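You operate a simulated robot arm through the tools that you are given. There is no shell and no other tool. Be economical: measure what you need, move in short steps, check, and stop when the job is done.

Carry out the task below with a simulated robot arm. There is one attempt and no reset: what you move stays moved.

TASK
Spin the salad dry, brake it, drain the water into the cream cup.
Fine: in that order; the grey bolt frees the pump, the red button brakes; lid stays shut, white handle shut after, no spill.
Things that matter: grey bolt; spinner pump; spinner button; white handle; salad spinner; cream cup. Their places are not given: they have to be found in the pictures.

It is judged by the outcome, as a careful person would: the job done as asked, and still so three seconds after it is handed in. It fails if anything else is knocked over, pushed out of place, dropped, spilled or broken.

THE ROBOT
A 6-joint arm with a two-finger parallel gripper, fixed in place. Base frame: the origin is at the foot of the arm, x ahead of it, y to its left, z up; the work surface is at about z = 0. Lengths are in cm, angles in degrees, forces in N, time in s.
With the tool pointing down near the work surface it reaches from about 14 to 58 cm from the base axis. Its first joint turns from -66.0 to 66.0 degrees. Payload 2.1 kg.
Tool frame: the origin (TCP) lies between the finger pads and is the grasp point; the fingertips stand 3 cm ahead of it; z points along the fingers, y is the line along which they close. The gripper opens to 9.4 cm. The fingers are 2.8 cm wide and 1 cm thick; the gripper's body (5 by 9.6 cm) begins 5.5 cm behind the TCP.
Orientation is that of the tool frame in the base frame, as [roll, pitch, yaw] about the fixed x, y, z axes, in that order (R = Rz(yaw) Ry(pitch) Rx(roll)). With the fingers straight down and closing along the base's y, the tool's x points along the base's -x, its y along +y and its z along -z.

THE INTERFACE
- The arm moves only by the tool jog_arm. Its argument "series" is a list of rows, each an object of numbers (a shift or turn left out is 0, a gripper value left out holds the last): "x", "y", "z": the shift along the tool's x, y, z in mm; "wx", "wy", "wz": the turn, a rotation vector about the tool's x, y, z in degrees; "claw": the finger opening in mm, from 0 to 94. In form: [{"x": .., "y": .., "z": .., "wx": .., "wy": .., "wz": .., "claw": ..}, ...]. A call has 1 to 8 rows; each row is the pose to reach, as a shift and turn from the pose commanded when the call began, along the tool's axes at that moment. A row lasts 0.2 s, in which the tool goes at most 5 cm and 8.6 degrees; a call with a longer step from one row to the next is refused whole, and so is a gripper value outside its range. A pose out of reach is approached as far as the arm can. The call stops where the force on the tool passes 70 N (or 10 N more than at its start, if that is more) or the arm is blocked; 0.2 s more then pass. The fingers move at their own pace (about 7.2 cm/s each) and stop on an object; they squeeze with about 45 N. The grip force told is the motor's: it shows also when the fingers shut on nothing. Time passes only in rows, and 0.2 s behind the last, so rows that repeat a pose let the fingers close. It gives the time, the measured TCP pose, the force on the tool (base axes), the opening and the grip force at its end, in the units of the frame above (readings bear some noise).
- Cameras (640 x 400 px; columns grow to the right, rows downward): "scene" is fixed at [8.26, -39.54, 50.1]; the picture's right is [0.48, -0.88, 0.00], its down [-0.37, -0.20, -0.91] and it looks along [0.80, 0.43, -0.42] (base axes); focal length 214 px, centre (320, 200). "wrist" rides on the gripper at [-3.7, 0, -5.8] in the tool frame; the picture's right is [0.00, -1.00, 0.00], its down [0.97, 0.00, -0.24] and it looks along [0.24, 0.00, 0.97] (tool axes); focal length 218 px, centre (320, 200).
- get_image(camera): a new picture of that camera. No time passes.
- probe_pixels(camera, pixels): for up to 12 pixels [column, row] of the newest picture of that camera ("zoom" is the newest enlarged one), the place [x, y, z] in the base frame of the surface seen there, good to about 0.3 cm. No time passes.
- inspect(camera, box): a new picture of the part [left, top, right, bottom] of that camera's present view, enlarged. No time passes.
- hand_in(): hands the job in; it is judged then, once.

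Work in short steps. Measure before you move; look again where a grasp or a placing could have gone wrong, and mend it. You have 80 turns and 54 pictures in all, the two below and enlarged ones among them. Open the gripper and draw the arm clear of the work before you hand the job in, unless the task says otherwise; then end with one line.

The tools are called after ">>>" as name(argument=value, ...) on one line, values as JSON. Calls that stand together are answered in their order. jog_arm: Moves the arm, as the interface text tells. Its arguments: {"type":"object","properties":{"series":{"type":"array"}},"required":["series"]} The other tools are called the same way: get_image (camera) takes a picture; probe_pixels (camera, pixels) gives the place of the surface under pixels of a picture; inspect (camera, box) takes an enlarged picture of a part of a camera's view; hand_in () hands the job in.

At the start:

```text
clock: 0.0
ee_pos: [20.77, -26.11, 44.0]
orientation: [-179.9, -0.1, 179.9]
contact_force: [-0.4, 0.2, -0.3]
gripper_width: 9.41
gripper_force: 0.0
```

scene: 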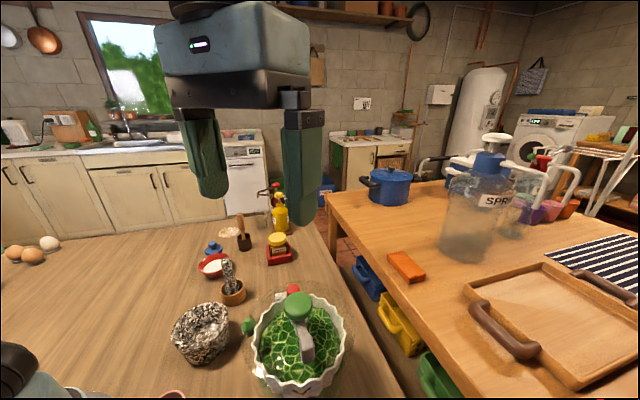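
wrist: 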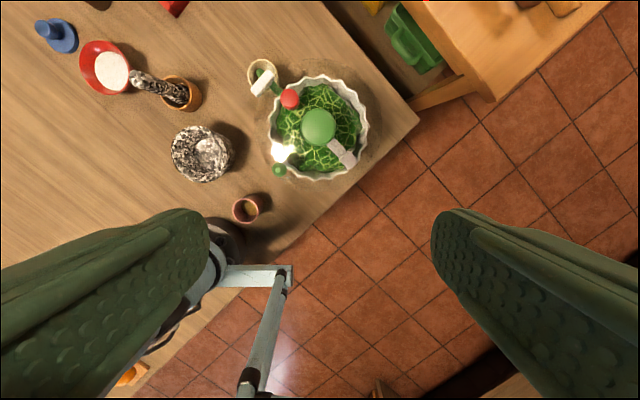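

The salad spinner seems to sit at wrist (318,128) with a green pump knob, a grey bolt at (342,152), a red button at (289,99) and a white tap handle at (262,82). I enlarge both views.

>>> inspect(camera="wrist", box=[220, 40, 400, 200])

>>> inspect(camera="scene", box=[160, 220, 400, 400])

```text
2.50 times, centred on (310, 120) of wrist
```

zoom: 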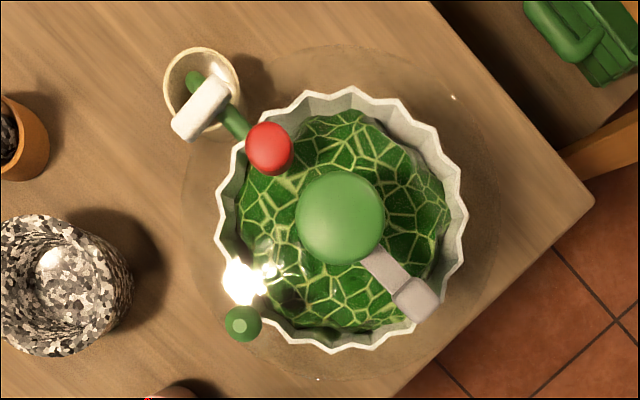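

```text
2.22 times, centred on (280, 310) of scene
```

zoom: 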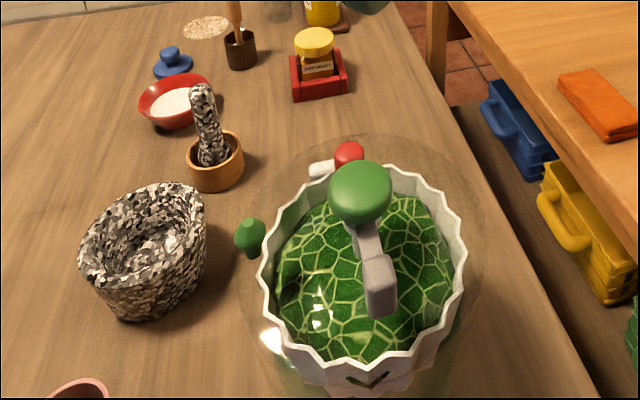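

I measure the parts from the wrist picture.

>>> probe_pixels(camera="wrist", pixels=[[318, 126], [336, 146], [348, 157], [289, 99], [262, 82], [278, 168], [251, 76], [268, 90], [258, 62], [360, 130], [334, 177], [298, 85]])

>>> probe_pixels(camera="zoom", pixels=[[360, 188], [368, 240], [380, 275], [382, 305], [350, 152], [320, 168], [250, 232], [366, 375], [350, 210], [275, 250], [455, 230], [230, 300]])

```text
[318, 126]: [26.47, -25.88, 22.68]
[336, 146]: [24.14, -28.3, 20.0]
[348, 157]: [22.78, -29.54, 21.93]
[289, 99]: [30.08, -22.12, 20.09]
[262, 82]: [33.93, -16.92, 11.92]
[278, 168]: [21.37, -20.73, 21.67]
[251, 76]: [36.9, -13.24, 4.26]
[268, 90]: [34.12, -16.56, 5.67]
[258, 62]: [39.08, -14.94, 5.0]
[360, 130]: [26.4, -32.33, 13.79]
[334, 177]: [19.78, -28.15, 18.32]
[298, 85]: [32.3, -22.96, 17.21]
```

```text
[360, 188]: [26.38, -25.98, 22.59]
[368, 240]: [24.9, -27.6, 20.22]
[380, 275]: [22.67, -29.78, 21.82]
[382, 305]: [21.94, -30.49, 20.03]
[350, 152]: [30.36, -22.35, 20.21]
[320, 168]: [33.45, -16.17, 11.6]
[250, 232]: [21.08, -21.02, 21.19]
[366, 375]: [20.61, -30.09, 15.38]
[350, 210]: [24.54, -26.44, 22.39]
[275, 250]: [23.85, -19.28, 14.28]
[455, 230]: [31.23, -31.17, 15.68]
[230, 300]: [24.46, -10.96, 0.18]
```

>>> inspect(camera="scene", box=[240, 270, 360, 370])

>>> inspect(camera="wrist", box=[240, 50, 320, 110])

```text
4.00 times, centred on (300, 320) of scene
```

zoom: 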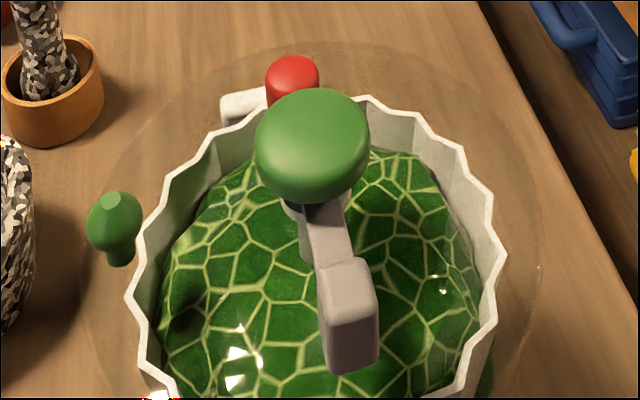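

```text
6.67 times, centred on (280, 80) of wrist
```

zoom: 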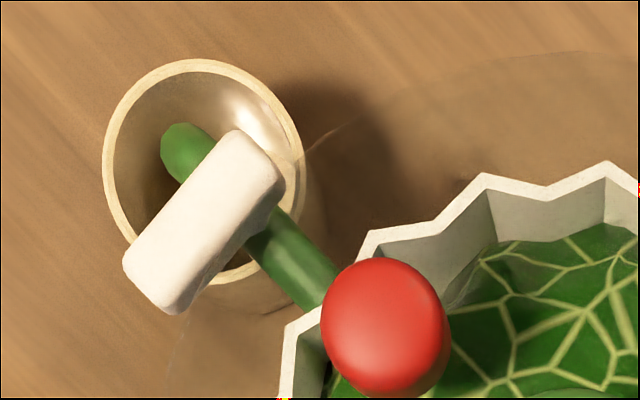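

The bolt runs from the pump at (26.4,-25.9) outward to a grip block near (22.4,-29.8, top z≈21.9), at 45°. I move above it with the fingers closing across it, and look.

>>> jog_arm(series=[{"x": -3, "y": -8, "z": 20, "wz": -7.5}, {"x": -6, "y": -16, "z": 40, "wz": -15}, {"x": -9, "y": -24, "z": 60, "wz": -22.5}, {"x": -12, "y": -32, "z": 80, "wz": -30}, {"x": -14, "y": -38, "z": 90, "wz": -37.5}, {"x": -14, "y": -38, "z": 100, "wz": -45, "claw": 50}, {"x": -14, "y": -38, "z": 100, "wz": -45, "claw": 50}])

>>> get_image(camera="wrist")

>>> get_image(camera="scene")

```text
clock: 1.6
ee_pos: [21.95, -29.79, 34.06]
orientation: [-180.0, -0.1, -134.9]
contact_force: [0.0, 0.3, 0.0]
gripper_width: 4.99
gripper_force: 0.1
```

```text
47 pictures are left
```

wrist: 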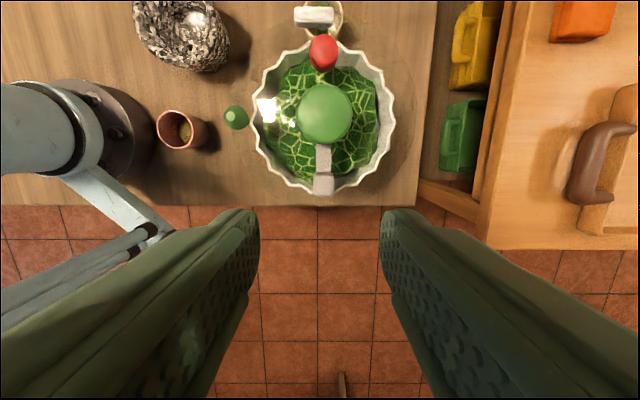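

```text
46 pictures are left
```

scene: 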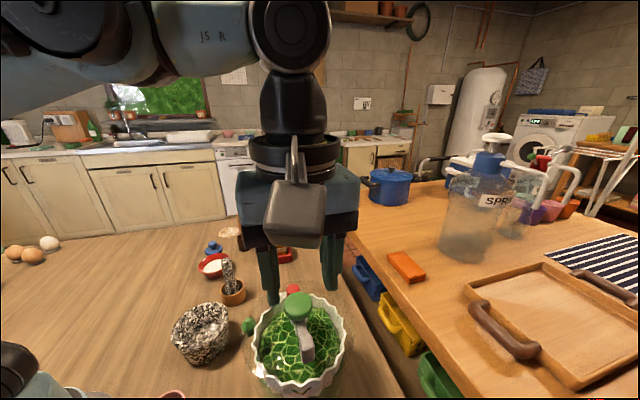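

>>> inspect(camera="wrist", box=[220, 0, 420, 210])

>>> probe_pixels(camera="wrist", pixels=[[323, 152], [323, 176], [323, 190], [316, 183], [332, 183], [324, 112], [322, 48], [300, 17], [330, 17], [314, 16], [323, 197], [345, 185]])

```text
1.90 times, centred on (320, 105) of wrist
```

zoom: 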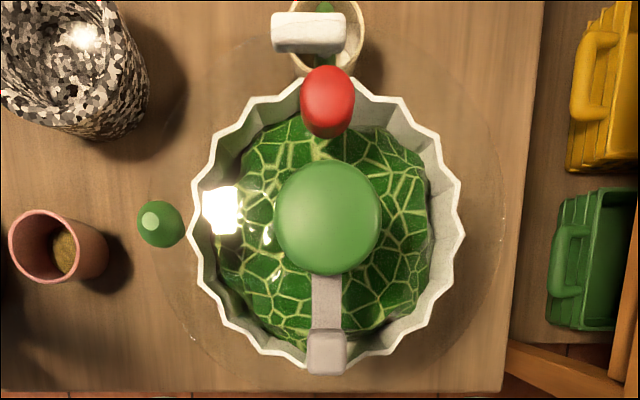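

```text
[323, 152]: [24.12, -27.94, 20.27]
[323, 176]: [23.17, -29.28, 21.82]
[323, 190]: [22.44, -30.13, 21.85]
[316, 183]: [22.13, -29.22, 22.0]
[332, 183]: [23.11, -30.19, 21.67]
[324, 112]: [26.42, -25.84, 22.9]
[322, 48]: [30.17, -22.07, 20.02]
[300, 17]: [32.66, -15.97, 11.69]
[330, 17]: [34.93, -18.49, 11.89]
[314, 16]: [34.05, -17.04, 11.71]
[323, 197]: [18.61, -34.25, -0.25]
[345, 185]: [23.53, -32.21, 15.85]
```

Block centre ≈ (22.7,-29.75), top z 21.9. I lower so the fingertips reach z≈20 around it, and close.

>>> jog_arm(series=[{"x": -5.6, "y": -5, "z": 35, "claw": 40}, {"x": -5.6, "y": -5, "z": 70}, {"x": -5.6, "y": -5, "z": 100}, {"x": -5.6, "y": -5, "z": 112}, {"x": -5.6, "y": -5, "z": 112, "claw": 0}, {"x": -5.6, "y": -5, "z": 112, "claw": 0}, {"x": -5.6, "y": -5, "z": 112, "claw": 0}])

>>> get_image(camera="wrist")

>>> inspect(camera="scene", box=[220, 240, 380, 400])

```text
clock: 3.2
ee_pos: [22.66, -29.66, 22.89]
orientation: [179.7, 0.0, -135.0]
contact_force: [-10.9, 12.3, 1.6]
gripper_width: 1.68
gripper_force: 44.7
```

```text
44 pictures are left
```

wrist: 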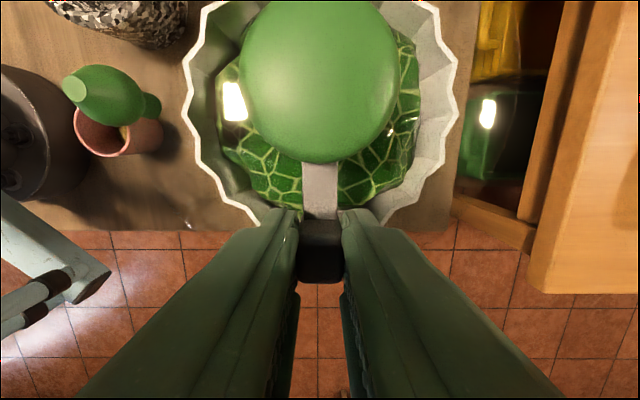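

```text
2.50 times, centred on (300, 320) of scene
```

zoom: 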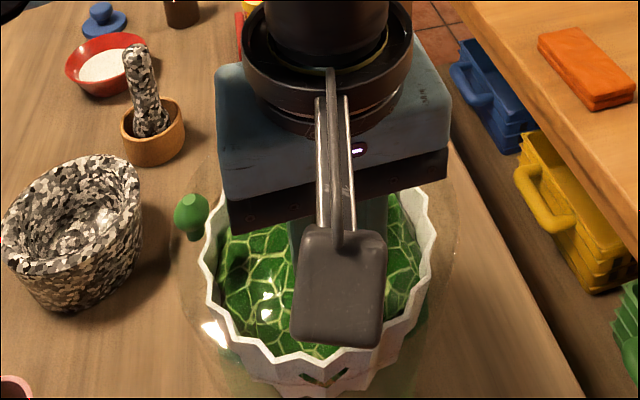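

Block gripped (1.68 cm wide) with a 16 N sideways bias toward tool +y, so I ease 1 mm that way and pull outward along tool +x gently.

>>> jog_arm(series=[{"y": 1}, {"x": 4, "y": 1}, {"x": 8, "y": 1}, {"x": 12, "y": 1}])

```text
clock: 4.2
ee_pos: [21.7, -30.55, 22.84]
orientation: [-180.0, 0.0, -135.0]
contact_force: [-9.1, 10.1, 3.1]
gripper_width: 1.65
gripper_force: 45.6
```

>>> jog_arm(series=[{"x": 4, "y": 0.5}, {"x": 8, "y": 1}, {"x": 12, "y": 1}])

>>> get_image(camera="wrist")

```text
clock: 5.0
ee_pos: [21.21, -31.05, 22.84]
orientation: [-180.0, 0.6, -134.7]
contact_force: [19.4, 33.4, 0.6]
gripper_width: 1.66
gripper_force: 45.0
```

```text
42 pictures are left
```

wrist: 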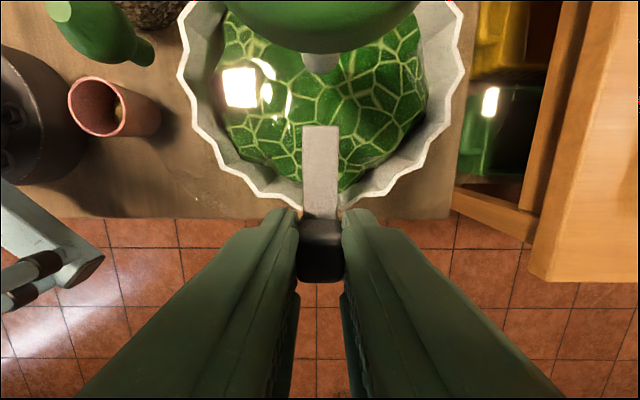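

The bolt came out about 2 cm and now hits its stop. I release and lift, then look at the pump.

>>> jog_arm(series=[{"x": -4}, {"x": -4, "claw": 40}, {"x": -4, "claw": 40}, {"x": -4, "z": -30}, {"x": -4, "z": -70}, {"x": -4, "z": -100}])

>>> get_image(camera="wrist")

>>> inspect(camera="scene", box=[220, 260, 380, 400])

```text
clock: 6.4
ee_pos: [21.21, -30.95, 32.78]
orientation: [179.9, -0.1, -135.0]
contact_force: [0.4, 0.5, -0.4]
gripper_width: 3.99
gripper_force: 0.2
```

```text
41 pictures are left
```

wrist: 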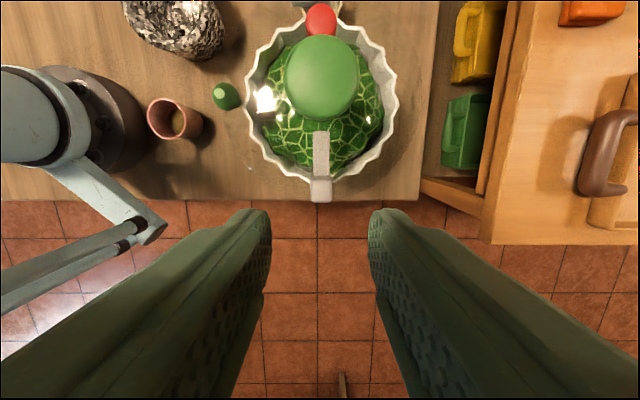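

```text
2.86 times, centred on (300, 330) of scene
```

zoom: 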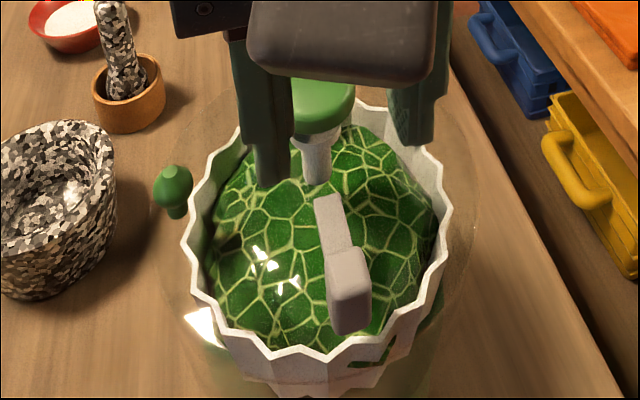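

>>> probe_pixels(camera="wrist", pixels=[[322, 75], [300, 75], [345, 75], [322, 50], [322, 100], [321, 140], [321, 190]])

>>> probe_pixels(camera="zoom", pixels=[[325, 100], [318, 150], [318, 175], [318, 195], [335, 210], [350, 255]])

```text
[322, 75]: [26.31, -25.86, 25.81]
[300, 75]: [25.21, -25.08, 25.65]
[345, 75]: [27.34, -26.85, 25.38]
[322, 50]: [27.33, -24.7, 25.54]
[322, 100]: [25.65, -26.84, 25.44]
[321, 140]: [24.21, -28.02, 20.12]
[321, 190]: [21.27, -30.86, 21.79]
```

```text
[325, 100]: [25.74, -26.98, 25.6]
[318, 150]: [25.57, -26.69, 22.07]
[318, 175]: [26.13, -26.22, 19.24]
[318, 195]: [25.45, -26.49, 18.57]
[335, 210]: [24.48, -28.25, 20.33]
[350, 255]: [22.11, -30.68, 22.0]
```

The pump has popped up to z≈25.8 (3 cm stroke), axis (26.4,-25.9). I move above it with closed fingers and make one pump stroke to learn the force.

>>> jog_arm(series=[{"x": -36, "y": -1, "z": -10, "claw": 0}, {"x": -72, "y": -1, "z": -10}, {"x": -72, "y": -1, "z": 0}, {"x": -72, "y": -1, "z": 20}, {"x": -72, "y": -1, "z": 40}, {"x": -72, "y": -1, "z": 60}, {"x": -72, "y": -1, "z": 68}])

>>> inspect(camera="scene", box=[220, 260, 380, 400])

```text
clock: 8.0
ee_pos: [26.52, -26.18, 26.01]
orientation: [180.0, 0.1, -135.1]
contact_force: [2.3, -1.9, 6.0]
gripper_width: 0.0
gripper_force: 33.4
```

```text
2.86 times, centred on (300, 330) of scene
```

zoom: 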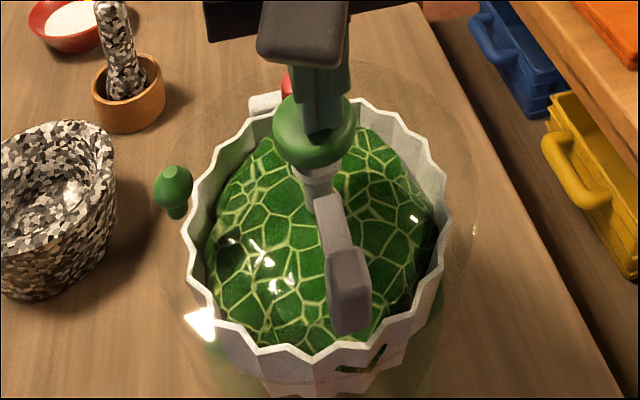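

The knob is down with only 6 N. I pump repeatedly with about 3.3 cm strokes.

>>> jog_arm(series=[{"z": 3}, {"z": -20}, {"z": -33}, {"z": -15}, {"z": 3}, {"z": -20}, {"z": -33}, {"z": -33}])

>>> inspect(camera="scene", box=[220, 260, 380, 400])

```text
clock: 9.8
ee_pos: [26.35, -26.0, 29.33]
orientation: [180.0, 0.1, -135.0]
contact_force: [0.3, -0.1, -0.5]
gripper_width: 0.01
gripper_force: 33.0
```

```text
2.86 times, centred on (300, 330) of scene
```

zoom: 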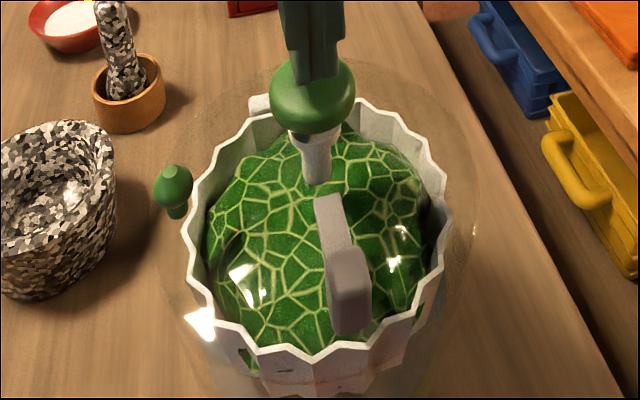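

The basket is turning (slots moved). I keep pumping at a brisk pace.

>>> jog_arm(series=[{"z": 18}, {"z": 36}, {"z": 18}, {"z": 0}, {"z": 18}, {"z": 36}, {"z": 18}, {"z": 0}])

>>> jog_arm(series=[{"z": 18}, {"z": 36}, {"z": 18}, {"z": 0}, {"z": 18}, {"z": 36}, {"z": 18}, {"z": 0}])

>>> jog_arm(series=[{"z": 18}, {"z": 36}, {"z": 18}, {"z": 0}, {"z": 18}, {"z": 36}, {"z": 18}, {"z": 0}])

>>> inspect(camera="scene", box=[220, 260, 380, 400])

```text
clock: 11.6
ee_pos: [26.34, -25.93, 29.32]
orientation: [-180.0, 0.0, -135.0]
contact_force: [0.1, 0.1, -0.1]
gripper_width: 0.0
gripper_force: 32.7
```

```text
clock: 13.4
ee_pos: [26.47, -26.15, 29.25]
orientation: [180.0, 0.0, -135.0]
contact_force: [-0.6, 0.1, 0.3]
gripper_width: 0.0
gripper_force: 33.0
```

```text
clock: 15.2
ee_pos: [26.44, -26.06, 29.32]
orientation: [180.0, -0.1, -135.0]
contact_force: [0.6, 0.5, -0.1]
gripper_width: 0.01
gripper_force: 33.3
```

```text
2.86 times, centred on (300, 330) of scene
```

zoom: 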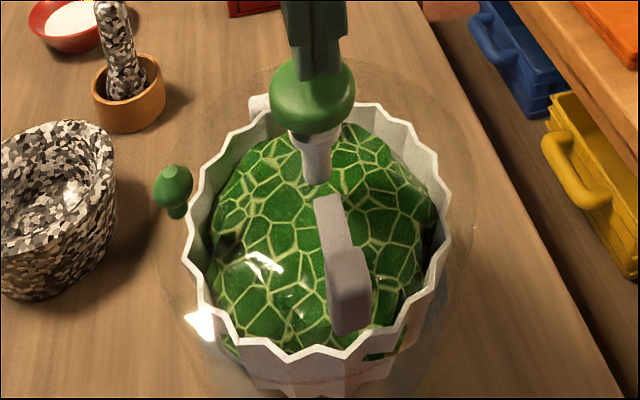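

I add more strokes so the salad is surely dry; 8 so far.

>>> jog_arm(series=[{"z": 18}, {"z": 36}, {"z": 18}, {"z": 0}, {"z": 18}, {"z": 36}, {"z": 18}, {"z": 0}])

>>> jog_arm(series=[{"z": 18}, {"z": 36}, {"z": 18}, {"z": 0}, {"z": 18}, {"z": 36}, {"z": 18}, {"z": 0}])

>>> jog_arm(series=[{"z": 18}, {"z": 36}, {"z": 18}, {"z": 0}, {"z": 18}, {"z": 36}, {"z": 18}, {"z": 0}])

>>> jog_arm(series=[{"z": 18}, {"z": 36}, {"z": 18}, {"z": 0}, {"z": 18}, {"z": 36}, {"z": 18}, {"z": 0}])

>>> inspect(camera="scene", box=[220, 260, 380, 400])

```text
clock: 17.0
ee_pos: [26.46, -26.2, 29.21]
orientation: [180.0, -0.1, -135.0]
contact_force: [0.1, 0.3, 0.5]
gripper_width: 0.0
gripper_force: 32.9
```

```text
clock: 18.8
ee_pos: [26.4, -26.15, 29.31]
orientation: [-180.0, 0.0, -135.0]
contact_force: [0.5, -0.1, 0.3]
gripper_width: 0.0
gripper_force: 33.0
```

```text
clock: 20.6
ee_pos: [26.45, -26.01, 29.34]
orientation: [180.0, -0.1, -135.1]
contact_force: [0.0, -0.2, 0.1]
gripper_width: 0.0
gripper_force: 33.1
```

```text
clock: 22.4
ee_pos: [26.33, -26.08, 29.24]
orientation: [-179.9, 0.1, -135.0]
contact_force: [0.5, 0.0, -0.6]
gripper_width: 0.0
gripper_force: 32.6
```

```text
2.86 times, centred on (300, 330) of scene
```

zoom: 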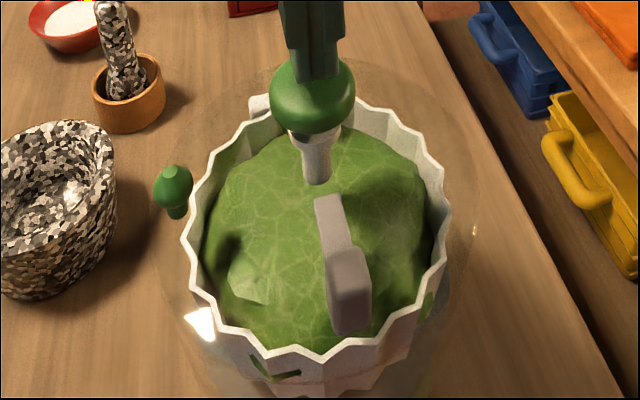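

The salad has turned pale and matte: dry. Now I move over the red button (30.2,-22.2, top z≈20.1) and press and hold it.

>>> jog_arm(series=[{"x": -27, "z": -10}, {"x": -54, "z": -10}, {"x": -54, "z": 20}, {"x": -54, "z": 48}, {"x": -54, "z": 60}, {"x": -54, "z": 66}, {"x": -54, "z": 70}, {"x": -54, "z": 70}])

>>> inspect(camera="scene", box=[220, 260, 380, 400])

```text
clock: 24.2
ee_pos: [30.36, -22.18, 22.27]
orientation: [-180.0, 0.0, -135.0]
contact_force: [3.2, 1.5, 9.7]
gripper_width: 0.01
gripper_force: 33.2
```

```text
2.86 times, centred on (300, 330) of scene
```

zoom: 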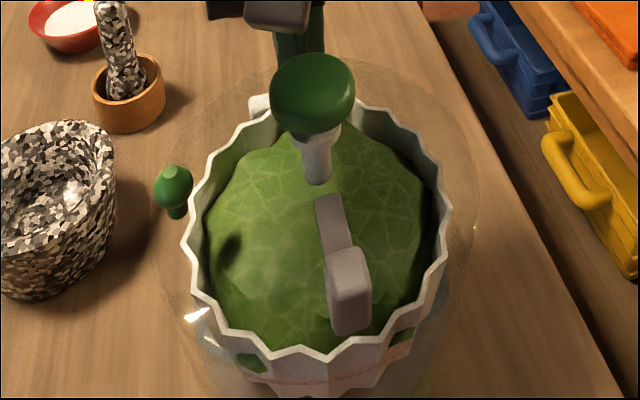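

Button pressed about 0.8 cm at 10 N. I hold, pressing slightly more, and see whether the basket is still.

>>> jog_arm(series=[{"z": 3}, {"z": 3}, {"z": 3}, {"z": 3}, {"z": 3}, {"z": 3}])

>>> inspect(camera="scene", box=[220, 260, 380, 400])

>>> jog_arm(series=[{"z": 0}, {"z": 0}, {"z": 0}])

>>> inspect(camera="scene", box=[220, 260, 380, 400])

```text
clock: 25.6
ee_pos: [30.23, -22.17, 21.95]
orientation: [179.9, -0.1, -135.0]
contact_force: [10.3, 6.4, 27.6]
gripper_width: 0.02
gripper_force: 33.6
```

```text
2.86 times, centred on (300, 330) of scene
```

zoom: 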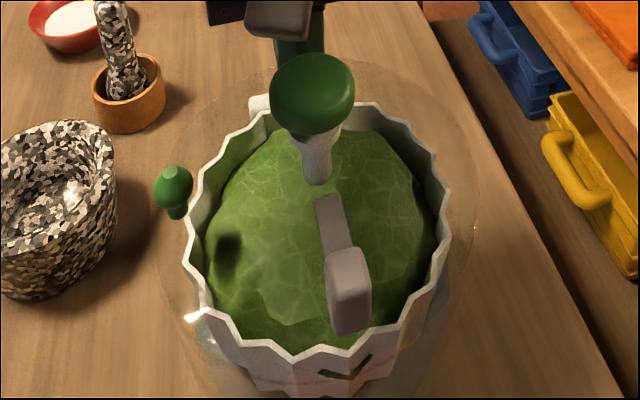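

```text
clock: 26.4
ee_pos: [30.19, -22.15, 22.01]
orientation: [180.0, 0.0, -135.1]
contact_force: [8.2, 6.4, 26.8]
gripper_width: 0.0
gripper_force: 32.8
```

```text
2.86 times, centred on (300, 330) of scene
```

zoom: 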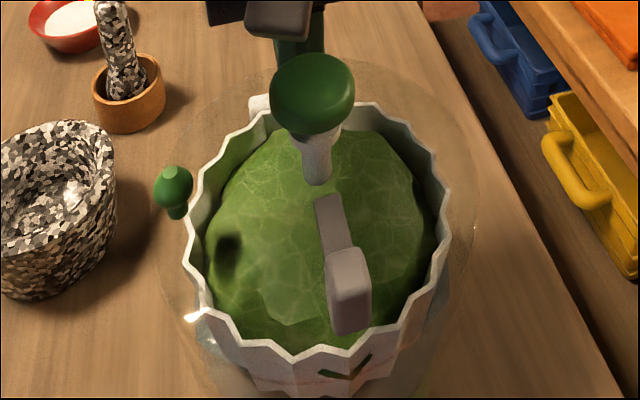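

The basket is identical in both pictures: stopped. I release the button, and go back and tilt to look at the white handle obliquely from outside.

>>> jog_arm(series=[{"z": -30}, {"z": -60}, {"x": -45, "z": -60, "wy": 7}, {"x": -90, "z": -60, "wy": 14}, {"x": -135, "z": -60, "wy": 21}, {"x": -175, "z": -55, "wy": 28}, {"x": -175, "z": -55, "wy": 30}])

>>> get_image(camera="wrist")

```text
clock: 28.0
ee_pos: [42.73, -9.84, 27.58]
orientation: [-179.9, -30.1, -135.1]
contact_force: [0.2, 0.2, 0.0]
gripper_width: 0.0
gripper_force: 33.2
```

```text
32 pictures are left
```

wrist: 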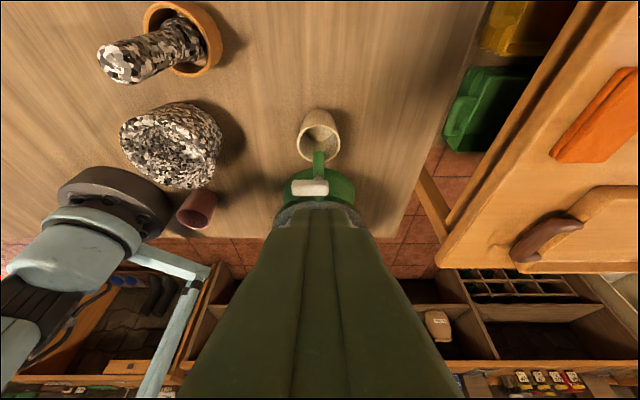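

>>> inspect(camera="wrist", box=[260, 90, 380, 210])

>>> probe_pixels(camera="wrist", pixels=[[310, 187], [295, 187], [325, 187], [310, 194], [319, 168], [319, 155], [303, 132], [336, 132], [318, 111], [330, 130], [300, 175], [345, 190]])

```text
3.33 times, centred on (320, 150) of wrist
```

zoom: 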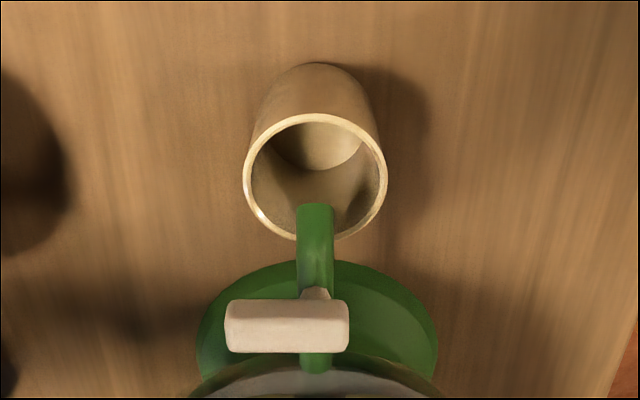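

```text
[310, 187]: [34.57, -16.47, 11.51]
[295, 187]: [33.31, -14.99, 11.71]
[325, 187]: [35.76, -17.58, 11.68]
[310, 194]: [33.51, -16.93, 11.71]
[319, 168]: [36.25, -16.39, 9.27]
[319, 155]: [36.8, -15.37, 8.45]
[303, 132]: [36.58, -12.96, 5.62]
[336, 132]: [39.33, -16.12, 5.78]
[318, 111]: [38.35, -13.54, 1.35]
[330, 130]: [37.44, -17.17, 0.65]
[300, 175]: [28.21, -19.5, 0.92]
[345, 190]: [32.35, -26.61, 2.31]
```

The handle bar (top z≈11.7) crosses the spout, its long arm toward (-x,+y); pivot ≈(35.1,-17.2); the cream cup (centre ≈(38,-14.5), rim z 5.7) stands under the spout tip (37,-15.3, 8.3). I level the tool and turn it 90° so the fingers can straddle the bar.

>>> jog_arm(series=[{"wy": -7.5}, {"wy": -15}, {"wy": -22.5}, {"wy": -30}])

>>> jog_arm(series=[{"wz": 8.5, "claw": 30}, {"wz": 17}, {"wz": 25.5}, {"x": 15, "wz": 34}, {"x": 30, "wz": 42.5}, {"x": 45, "y": 5, "wz": 51}, {"x": 60, "y": 10, "wz": 59.5}, {"x": 60, "y": 15, "wz": 68}])

>>> jog_arm(series=[{"wz": 8}, {"wz": 16}, {"wz": 22}])

```text
clock: 29.0
ee_pos: [42.63, -9.89, 27.46]
orientation: [-179.9, 0.1, -135.0]
contact_force: [-0.4, -0.1, 0.3]
gripper_width: 0.0
gripper_force: 33.0
```

```text
clock: 30.8
ee_pos: [37.36, -13.12, 27.42]
orientation: [179.9, 0.0, 156.8]
contact_force: [-1.2, -0.3, -0.2]
gripper_width: 3.0
gripper_force: 0.0
```

```text
clock: 31.6
ee_pos: [37.32, -12.92, 27.43]
orientation: [180.0, 0.0, 135.0]
contact_force: [-0.2, 0.3, -1.4]
gripper_width: 3.01
gripper_force: 0.0
```

>>> jog_arm(series=[{"wx": 7}, {"wx": 14}, {"wx": 20}, {"wx": 20}])

>>> get_image(camera="wrist")

```text
clock: 32.6
ee_pos: [37.28, -13.06, 27.47]
orientation: [-159.9, 0.0, 135.0]
contact_force: [-0.5, -0.2, 0.1]
gripper_width: 3.0
gripper_force: 0.1
```

```text
30 pictures are left
```

wrist: 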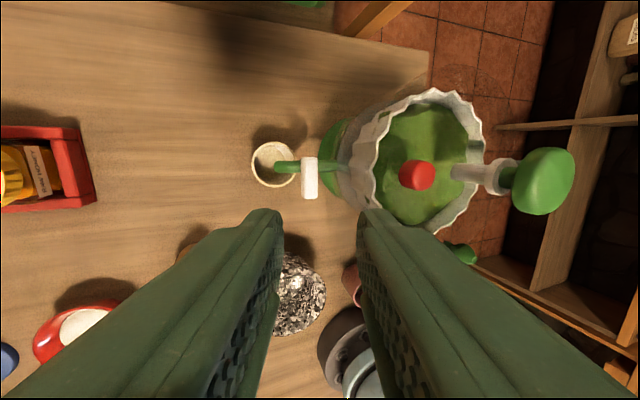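

>>> inspect(camera="wrist", box=[240, 90, 400, 230])

>>> probe_pixels(camera="wrist", pixels=[[311, 160], [311, 175], [311, 195], [304, 178], [316, 178], [288, 167], [326, 168], [255, 165], [293, 180], [345, 165], [330, 150]])

```text
2.86 times, centred on (320, 160) of wrist
```

zoom: 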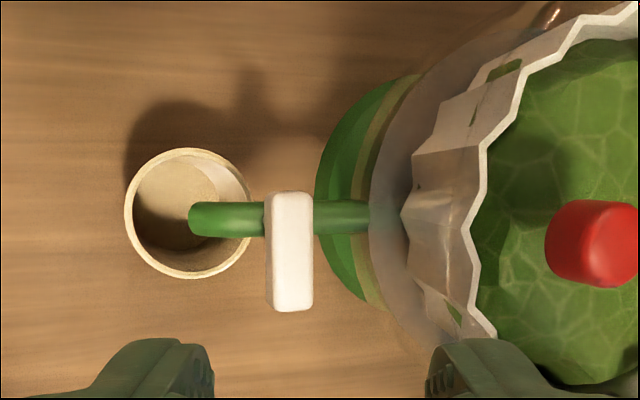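

```text
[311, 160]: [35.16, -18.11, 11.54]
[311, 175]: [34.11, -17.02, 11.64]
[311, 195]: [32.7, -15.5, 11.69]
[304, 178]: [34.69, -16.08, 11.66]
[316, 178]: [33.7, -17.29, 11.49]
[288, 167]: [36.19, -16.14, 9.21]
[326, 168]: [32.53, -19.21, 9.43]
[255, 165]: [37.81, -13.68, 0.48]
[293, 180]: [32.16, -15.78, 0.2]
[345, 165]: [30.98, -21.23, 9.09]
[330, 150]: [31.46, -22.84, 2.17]
```

Bar centre line is at radius 11.75 from the pump axis, spanning tangentially about -0.7…+2.9 cm; pivot on the spout. I bring the fork over its long end, stopping just above.

>>> jog_arm(series=[{"x": 8, "y": 9, "z": 40, "claw": 26}, {"x": 8, "y": 9, "z": 80}, {"x": 8, "y": 9, "z": 110}, {"x": 8, "y": 9, "z": 125}])

>>> get_image(camera="wrist")

>>> inspect(camera="scene", box=[240, 230, 360, 330])

```text
clock: 33.6
ee_pos: [34.3, -14.97, 15.58]
orientation: [-159.9, 0.0, 135.0]
contact_force: [0.1, 0.7, -0.2]
gripper_width: 2.61
gripper_force: 0.0
```

```text
28 pictures are left
```

wrist: 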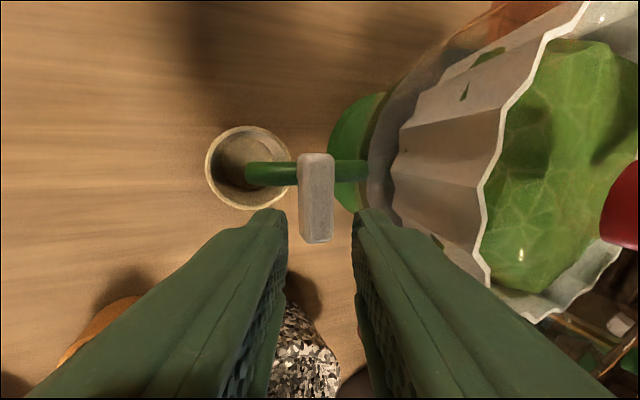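

```text
4.00 times, centred on (300, 280) of scene
```

zoom: 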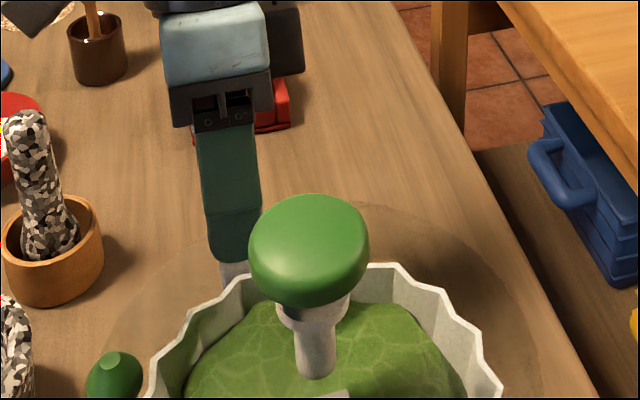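

The fork is aligned over the bar (317,200). I descend 22 mm.

>>> jog_arm(series=[{"z": 12}, {"z": 23}, {"z": 23, "claw": 22}])

>>> get_image(camera="wrist")

```text
clock: 34.4
ee_pos: [33.83, -15.44, 13.38]
orientation: [-160.0, -0.1, 134.9]
contact_force: [0.9, 1.5, 1.3]
gripper_width: 2.28
gripper_force: 1.1
```

```text
26 pictures are left
```

wrist: 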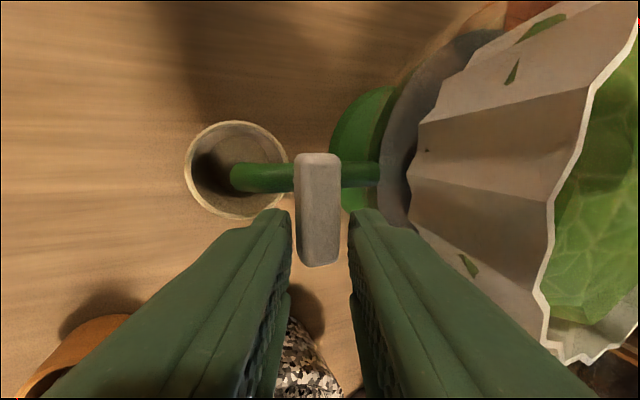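

The fork straddles the long arm. I turn it gently 24° outward about the pivot to test.

>>> jog_arm(series=[{"x": -1.46, "y": 2.72, "z": -1, "wy": 2.74, "wz": 7.52, "claw": 20}, {"x": -3.31, "y": 5.22, "z": -1.9, "wy": 5.47, "wz": 15.04}, {"x": -5.51, "y": 7.44, "z": -2.71, "wy": 8.21, "wz": 22.6}])

>>> get_image(camera="wrist")

```text
clock: 35.2
ee_pos: [34.85, -15.34, 13.24]
orientation: [-160.3, 0.1, 110.9]
contact_force: [11.5, 3.0, 1.1]
gripper_width: 2.15
gripper_force: 12.8
```

```text
25 pictures are left
```

wrist: 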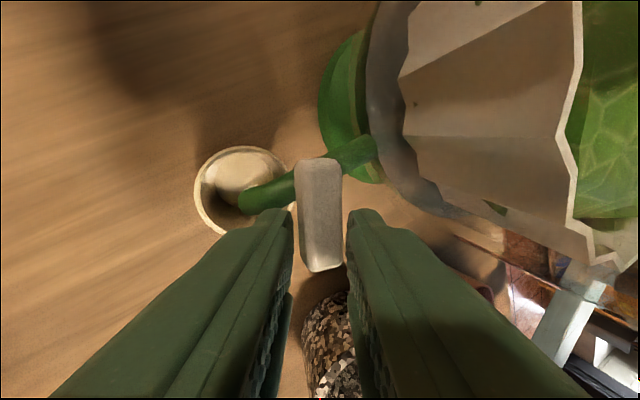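

The handle turns freely with the fork. I continue about the same axis to 72°.

>>> jog_arm(series=[{"x": -1.46, "y": 2.72, "z": -1, "wy": 2.74, "wz": 7.52}, {"x": -3.31, "y": 5.22, "z": -1.9, "wy": 5.47, "wz": 15.04}, {"x": -5.51, "y": 7.44, "z": -2.71, "wy": 8.21, "wz": 22.6}, {"x": -8.02, "y": 9.37, "z": -3.41, "wy": 10.9, "wz": 30.1}, {"x": -10.8, "y": 10.95, "z": -3.98, "wy": 13.7, "wz": 37.6}, {"x": -13.8, "y": 12.1, "z": -4.42, "wy": 16.4, "wz": 45.1}])

>>> get_image(camera="wrist")

```text
clock: 36.6
ee_pos: [36.39, -16.21, 13.34]
orientation: [-160.0, 0.2, 62.9]
contact_force: [4.1, -1.1, 1.7]
gripper_width: 2.19
gripper_force: 1.9
```

```text
24 pictures are left
```

wrist: 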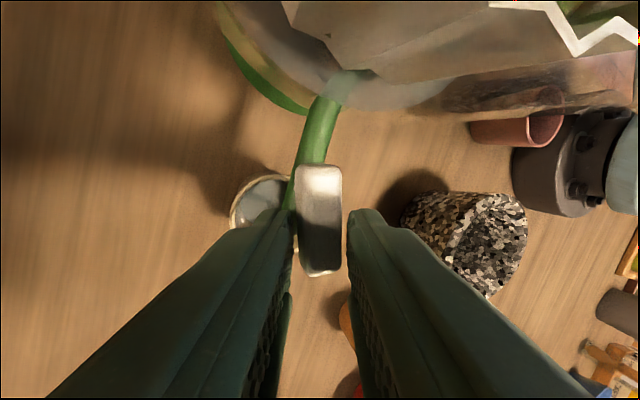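

Something pale blue now shows in the cup; I check closely before opening further.

>>> inspect(camera="wrist", box=[200, 50, 380, 290])

>>> jog_arm(series=[{"z": 0}, {"z": 0}])

>>> inspect(camera="wrist", box=[200, 50, 380, 290])

```text
1.67 times, centred on (290, 170) of wrist
```

zoom: 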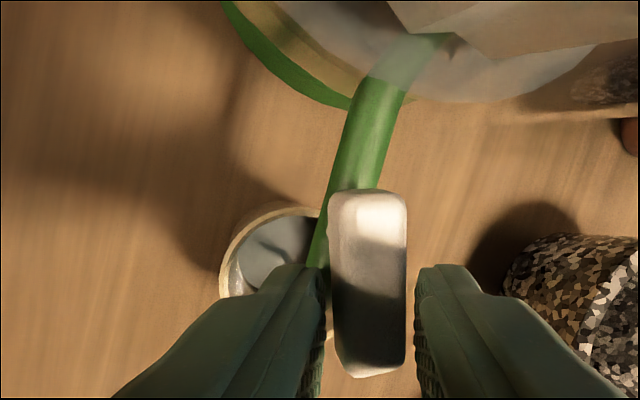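

```text
clock: 37.2
ee_pos: [36.48, -16.21, 13.15]
orientation: [-160.1, 0.0, 63.0]
contact_force: [2.1, -1.2, -0.2]
gripper_width: 2.16
gripper_force: 1.3
```

```text
1.67 times, centred on (290, 170) of wrist
```

zoom: 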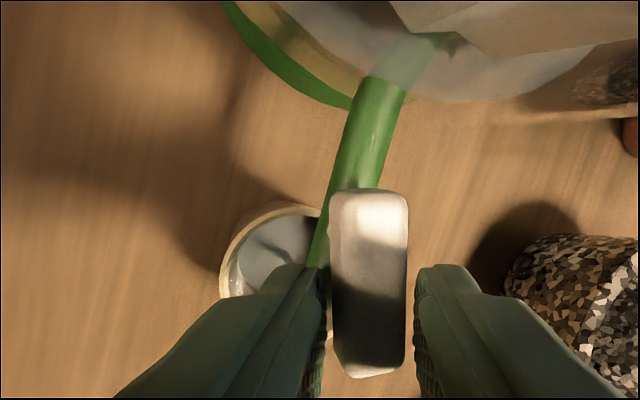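

Water is running and the cup fills. I measure the level against the rim.

>>> probe_pixels(camera="zoom", pixels=[[260, 245], [285, 240], [295, 255], [300, 208], [222, 280], [245, 275], [275, 265]])

>>> jog_arm(series=[{"z": 0}, {"z": 0}])

>>> inspect(camera="wrist", box=[200, 50, 380, 290])

>>> probe_pixels(camera="zoom", pixels=[[260, 245], [285, 240], [295, 255], [300, 208], [222, 280], [245, 275], [275, 265]])

```text
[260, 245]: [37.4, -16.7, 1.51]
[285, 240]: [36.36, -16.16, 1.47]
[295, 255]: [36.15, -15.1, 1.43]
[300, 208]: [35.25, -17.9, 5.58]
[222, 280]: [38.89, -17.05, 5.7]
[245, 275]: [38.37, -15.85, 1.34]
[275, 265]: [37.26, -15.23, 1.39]
```

```text
clock: 37.8
ee_pos: [36.36, -16.19, 13.32]
orientation: [-160.0, -0.1, 62.9]
contact_force: [2.0, -2.8, -0.6]
gripper_width: 2.18
gripper_force: 0.9
```

```text
1.67 times, centred on (290, 170) of wrist
```

zoom: 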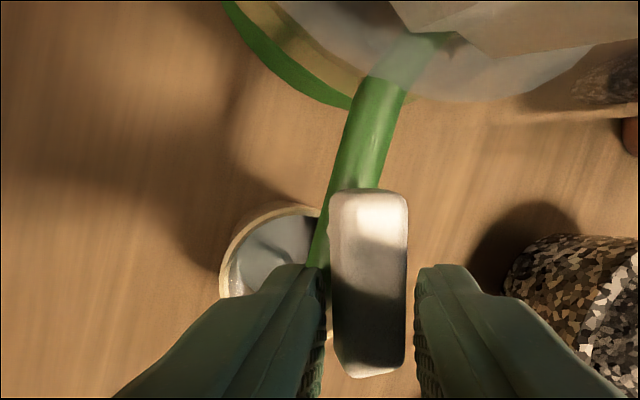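

```text
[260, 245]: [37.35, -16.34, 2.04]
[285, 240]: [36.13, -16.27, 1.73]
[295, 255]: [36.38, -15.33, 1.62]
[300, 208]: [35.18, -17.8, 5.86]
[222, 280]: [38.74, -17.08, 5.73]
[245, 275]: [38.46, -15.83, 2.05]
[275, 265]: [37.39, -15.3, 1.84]
```

Level rises ≈0.7 cm/s (1.85 now, rim 5.7). I wait 1.6 s and re-measure.

>>> jog_arm(series=[{"z": 0}, {"z": 0}, {"z": 0}, {"z": 0}, {"z": 0}, {"z": 0}, {"z": 0}])

>>> inspect(camera="wrist", box=[200, 50, 380, 290])

>>> probe_pixels(camera="zoom", pixels=[[260, 245], [285, 240], [295, 255], [300, 208], [222, 280], [245, 275], [275, 265]])

```text
clock: 39.4
ee_pos: [36.39, -16.22, 13.31]
orientation: [-160.0, -0.1, 63.0]
contact_force: [2.4, -0.7, -2.8]
gripper_width: 2.15
gripper_force: 1.2
```

```text
1.67 times, centred on (290, 170) of wrist
```

zoom: 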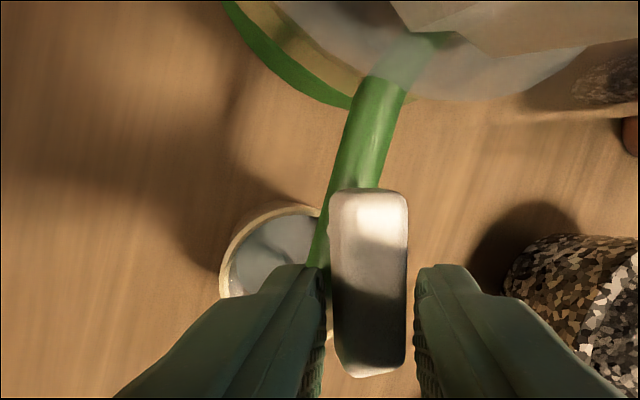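

```text
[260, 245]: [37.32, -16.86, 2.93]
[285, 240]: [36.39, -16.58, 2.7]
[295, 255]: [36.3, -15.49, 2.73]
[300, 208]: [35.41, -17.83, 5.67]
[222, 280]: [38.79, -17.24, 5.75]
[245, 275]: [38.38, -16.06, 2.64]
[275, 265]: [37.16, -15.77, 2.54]
```

>>> jog_arm(series=[{"z": 0}, {"z": 0}, {"z": 0}, {"z": 0}, {"z": 0}, {"z": 0}, {"z": 0}])

>>> inspect(camera="wrist", box=[200, 50, 380, 290])

>>> probe_pixels(camera="zoom", pixels=[[260, 245], [285, 240], [295, 255], [300, 208], [222, 280], [245, 275], [275, 265]])

```text
clock: 41.0
ee_pos: [36.49, -16.24, 13.21]
orientation: [-160.1, 0.0, 63.1]
contact_force: [3.3, -0.2, -1.7]
gripper_width: 2.17
gripper_force: 1.2
```

```text
1.67 times, centred on (290, 170) of wrist
```

zoom: 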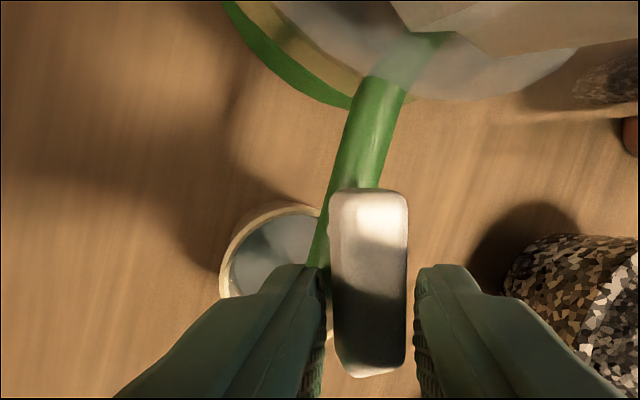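

```text
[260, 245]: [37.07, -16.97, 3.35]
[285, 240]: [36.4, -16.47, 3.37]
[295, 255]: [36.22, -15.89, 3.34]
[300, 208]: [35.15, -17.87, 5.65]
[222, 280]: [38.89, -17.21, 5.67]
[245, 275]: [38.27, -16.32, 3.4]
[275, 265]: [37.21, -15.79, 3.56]
```

>>> jog_arm(series=[{"z": 0}, {"z": 0}, {"z": 0}, {"z": 0}, {"z": 0}, {"z": 0}, {"z": 0}])

>>> inspect(camera="wrist", box=[200, 50, 380, 290])

>>> probe_pixels(camera="zoom", pixels=[[260, 245], [285, 240], [295, 255], [300, 208], [222, 280], [245, 275], [275, 265], [540, 75], [440, 90], [560, 80], [300, 30]])

```text
clock: 42.6
ee_pos: [36.38, -16.14, 13.21]
orientation: [-159.9, 0.1, 62.9]
contact_force: [2.8, -0.9, -1.2]
gripper_width: 2.17
gripper_force: 1.6
```

```text
1.67 times, centred on (290, 170) of wrist
```

zoom: 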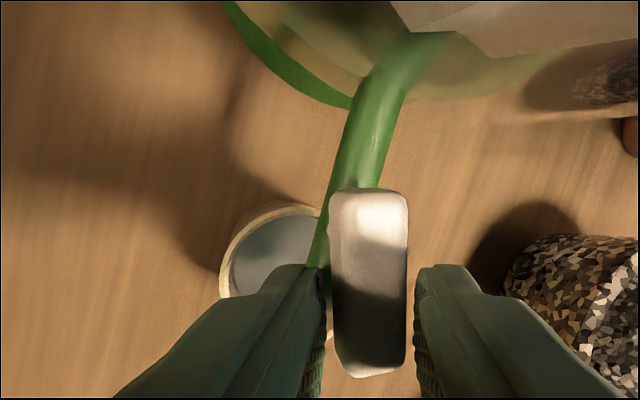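

```text
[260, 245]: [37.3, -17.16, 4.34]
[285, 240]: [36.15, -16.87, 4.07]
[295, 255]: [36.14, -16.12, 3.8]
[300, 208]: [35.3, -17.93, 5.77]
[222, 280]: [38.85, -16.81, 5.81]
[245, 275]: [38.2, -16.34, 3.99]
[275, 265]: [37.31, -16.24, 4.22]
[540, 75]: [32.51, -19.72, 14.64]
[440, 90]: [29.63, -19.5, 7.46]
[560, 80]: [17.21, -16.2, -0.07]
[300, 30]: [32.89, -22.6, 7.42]
```

The grey water disc in the bowl has vanished and the cup stands at ≈4.1 (rim 5.7). I wait 1 s more to see it settle.

>>> jog_arm(series=[{"z": 0}, {"z": 0}, {"z": 0}, {"z": 0}])

>>> inspect(camera="wrist", box=[200, 50, 380, 290])

>>> probe_pixels(camera="zoom", pixels=[[260, 245], [285, 240], [295, 255], [300, 208], [222, 280], [245, 275], [275, 265]])

```text
clock: 43.6
ee_pos: [36.45, -16.23, 13.34]
orientation: [-160.0, 0.0, 63.0]
contact_force: [3.2, 0.5, -0.7]
gripper_width: 2.16
gripper_force: 1.4
```

```text
1.67 times, centred on (290, 170) of wrist
```

zoom: 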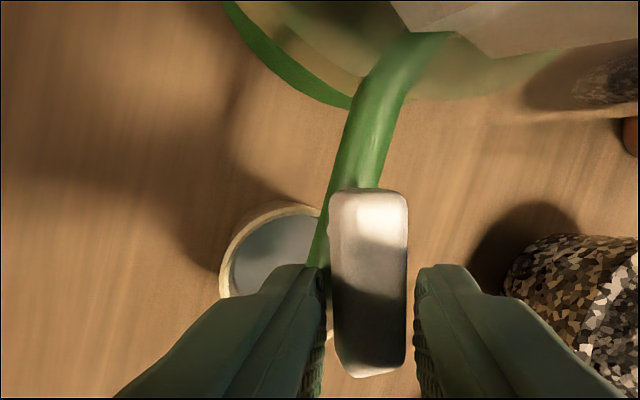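

```text
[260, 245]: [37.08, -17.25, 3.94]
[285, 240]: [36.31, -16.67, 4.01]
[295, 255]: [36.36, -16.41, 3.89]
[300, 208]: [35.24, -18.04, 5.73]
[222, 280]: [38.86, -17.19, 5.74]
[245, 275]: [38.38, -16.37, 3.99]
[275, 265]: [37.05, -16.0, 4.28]
```

The level has settled at ≈4.0, so the bowl is drained. I turn the handle back the way it came.

>>> jog_arm(series=[{"x": 1.0, "y": -2.9, "z": 1.05, "wy": -2.74, "wz": -7.52}, {"x": 1.65, "y": -5.9, "z": 2.14, "wy": -5.47, "wz": -15.04}, {"x": 1.8, "y": -8.9, "z": 3.24, "wy": -8.21, "wz": -22.6}, {"x": 1.5, "y": -11.95, "z": 4.35, "wy": -10.9, "wz": -30.1}, {"x": 0.8, "y": -14.9, "z": 5.43, "wy": -13.7, "wz": -37.6}, {"x": -0.4, "y": -17.75, "z": 6.46, "wy": -16.4, "wz": -45.1}, {"x": -2, "y": -20.4, "z": 7.42, "wy": -19.15, "wz": -52.6}, {"x": -3.9, "y": -22.8, "z": 8.31, "wy": -21.9, "wz": -60.2}])

>>> jog_arm(series=[{"x": 1.0, "y": -2.9, "z": 1.05, "wy": -2.74, "wz": -7.52}, {"x": 1.0, "y": -2.9, "z": 1.05, "wy": -2.74, "wz": -7.52}])

>>> get_image(camera="wrist")

```text
clock: 45.4
ee_pos: [34.1, -15.37, 13.15]
orientation: [-159.9, -0.1, 127.2]
contact_force: [2.4, 4.8, -3.4]
gripper_width: 2.31
gripper_force: 2.3
```

```text
clock: 46.0
ee_pos: [33.79, -15.44, 13.23]
orientation: [-160.0, 0.1, 135.1]
contact_force: [5.5, 2.9, 0.0]
gripper_width: 2.31
gripper_force: 2.3
```

```text
16 pictures are left
```

wrist: 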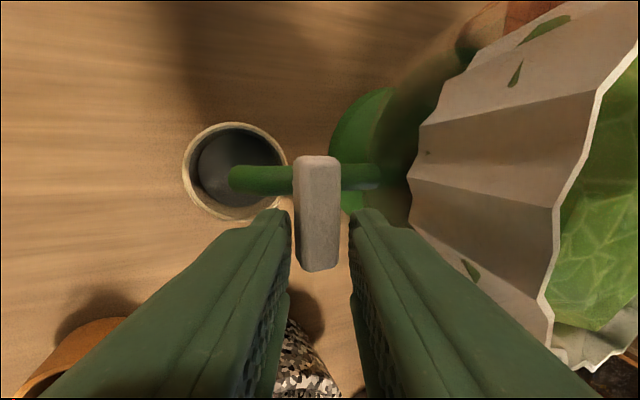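

The bar is back across the spout. I nudge inward a few mm to be sure it rests on its closed stop.

>>> jog_arm(series=[{"y": -3, "z": 1}, {"y": -5, "z": 1.8}])

>>> get_image(camera="wrist")

```text
clock: 46.6
ee_pos: [33.46, -15.68, 13.26]
orientation: [-160.2, 0.1, 135.2]
contact_force: [17.9, 12.7, 1.0]
gripper_width: 3.14
gripper_force: 10.5
```

```text
15 pictures are left
```

wrist: 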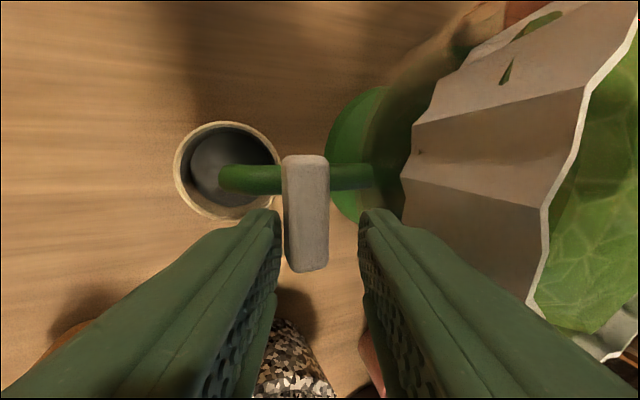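

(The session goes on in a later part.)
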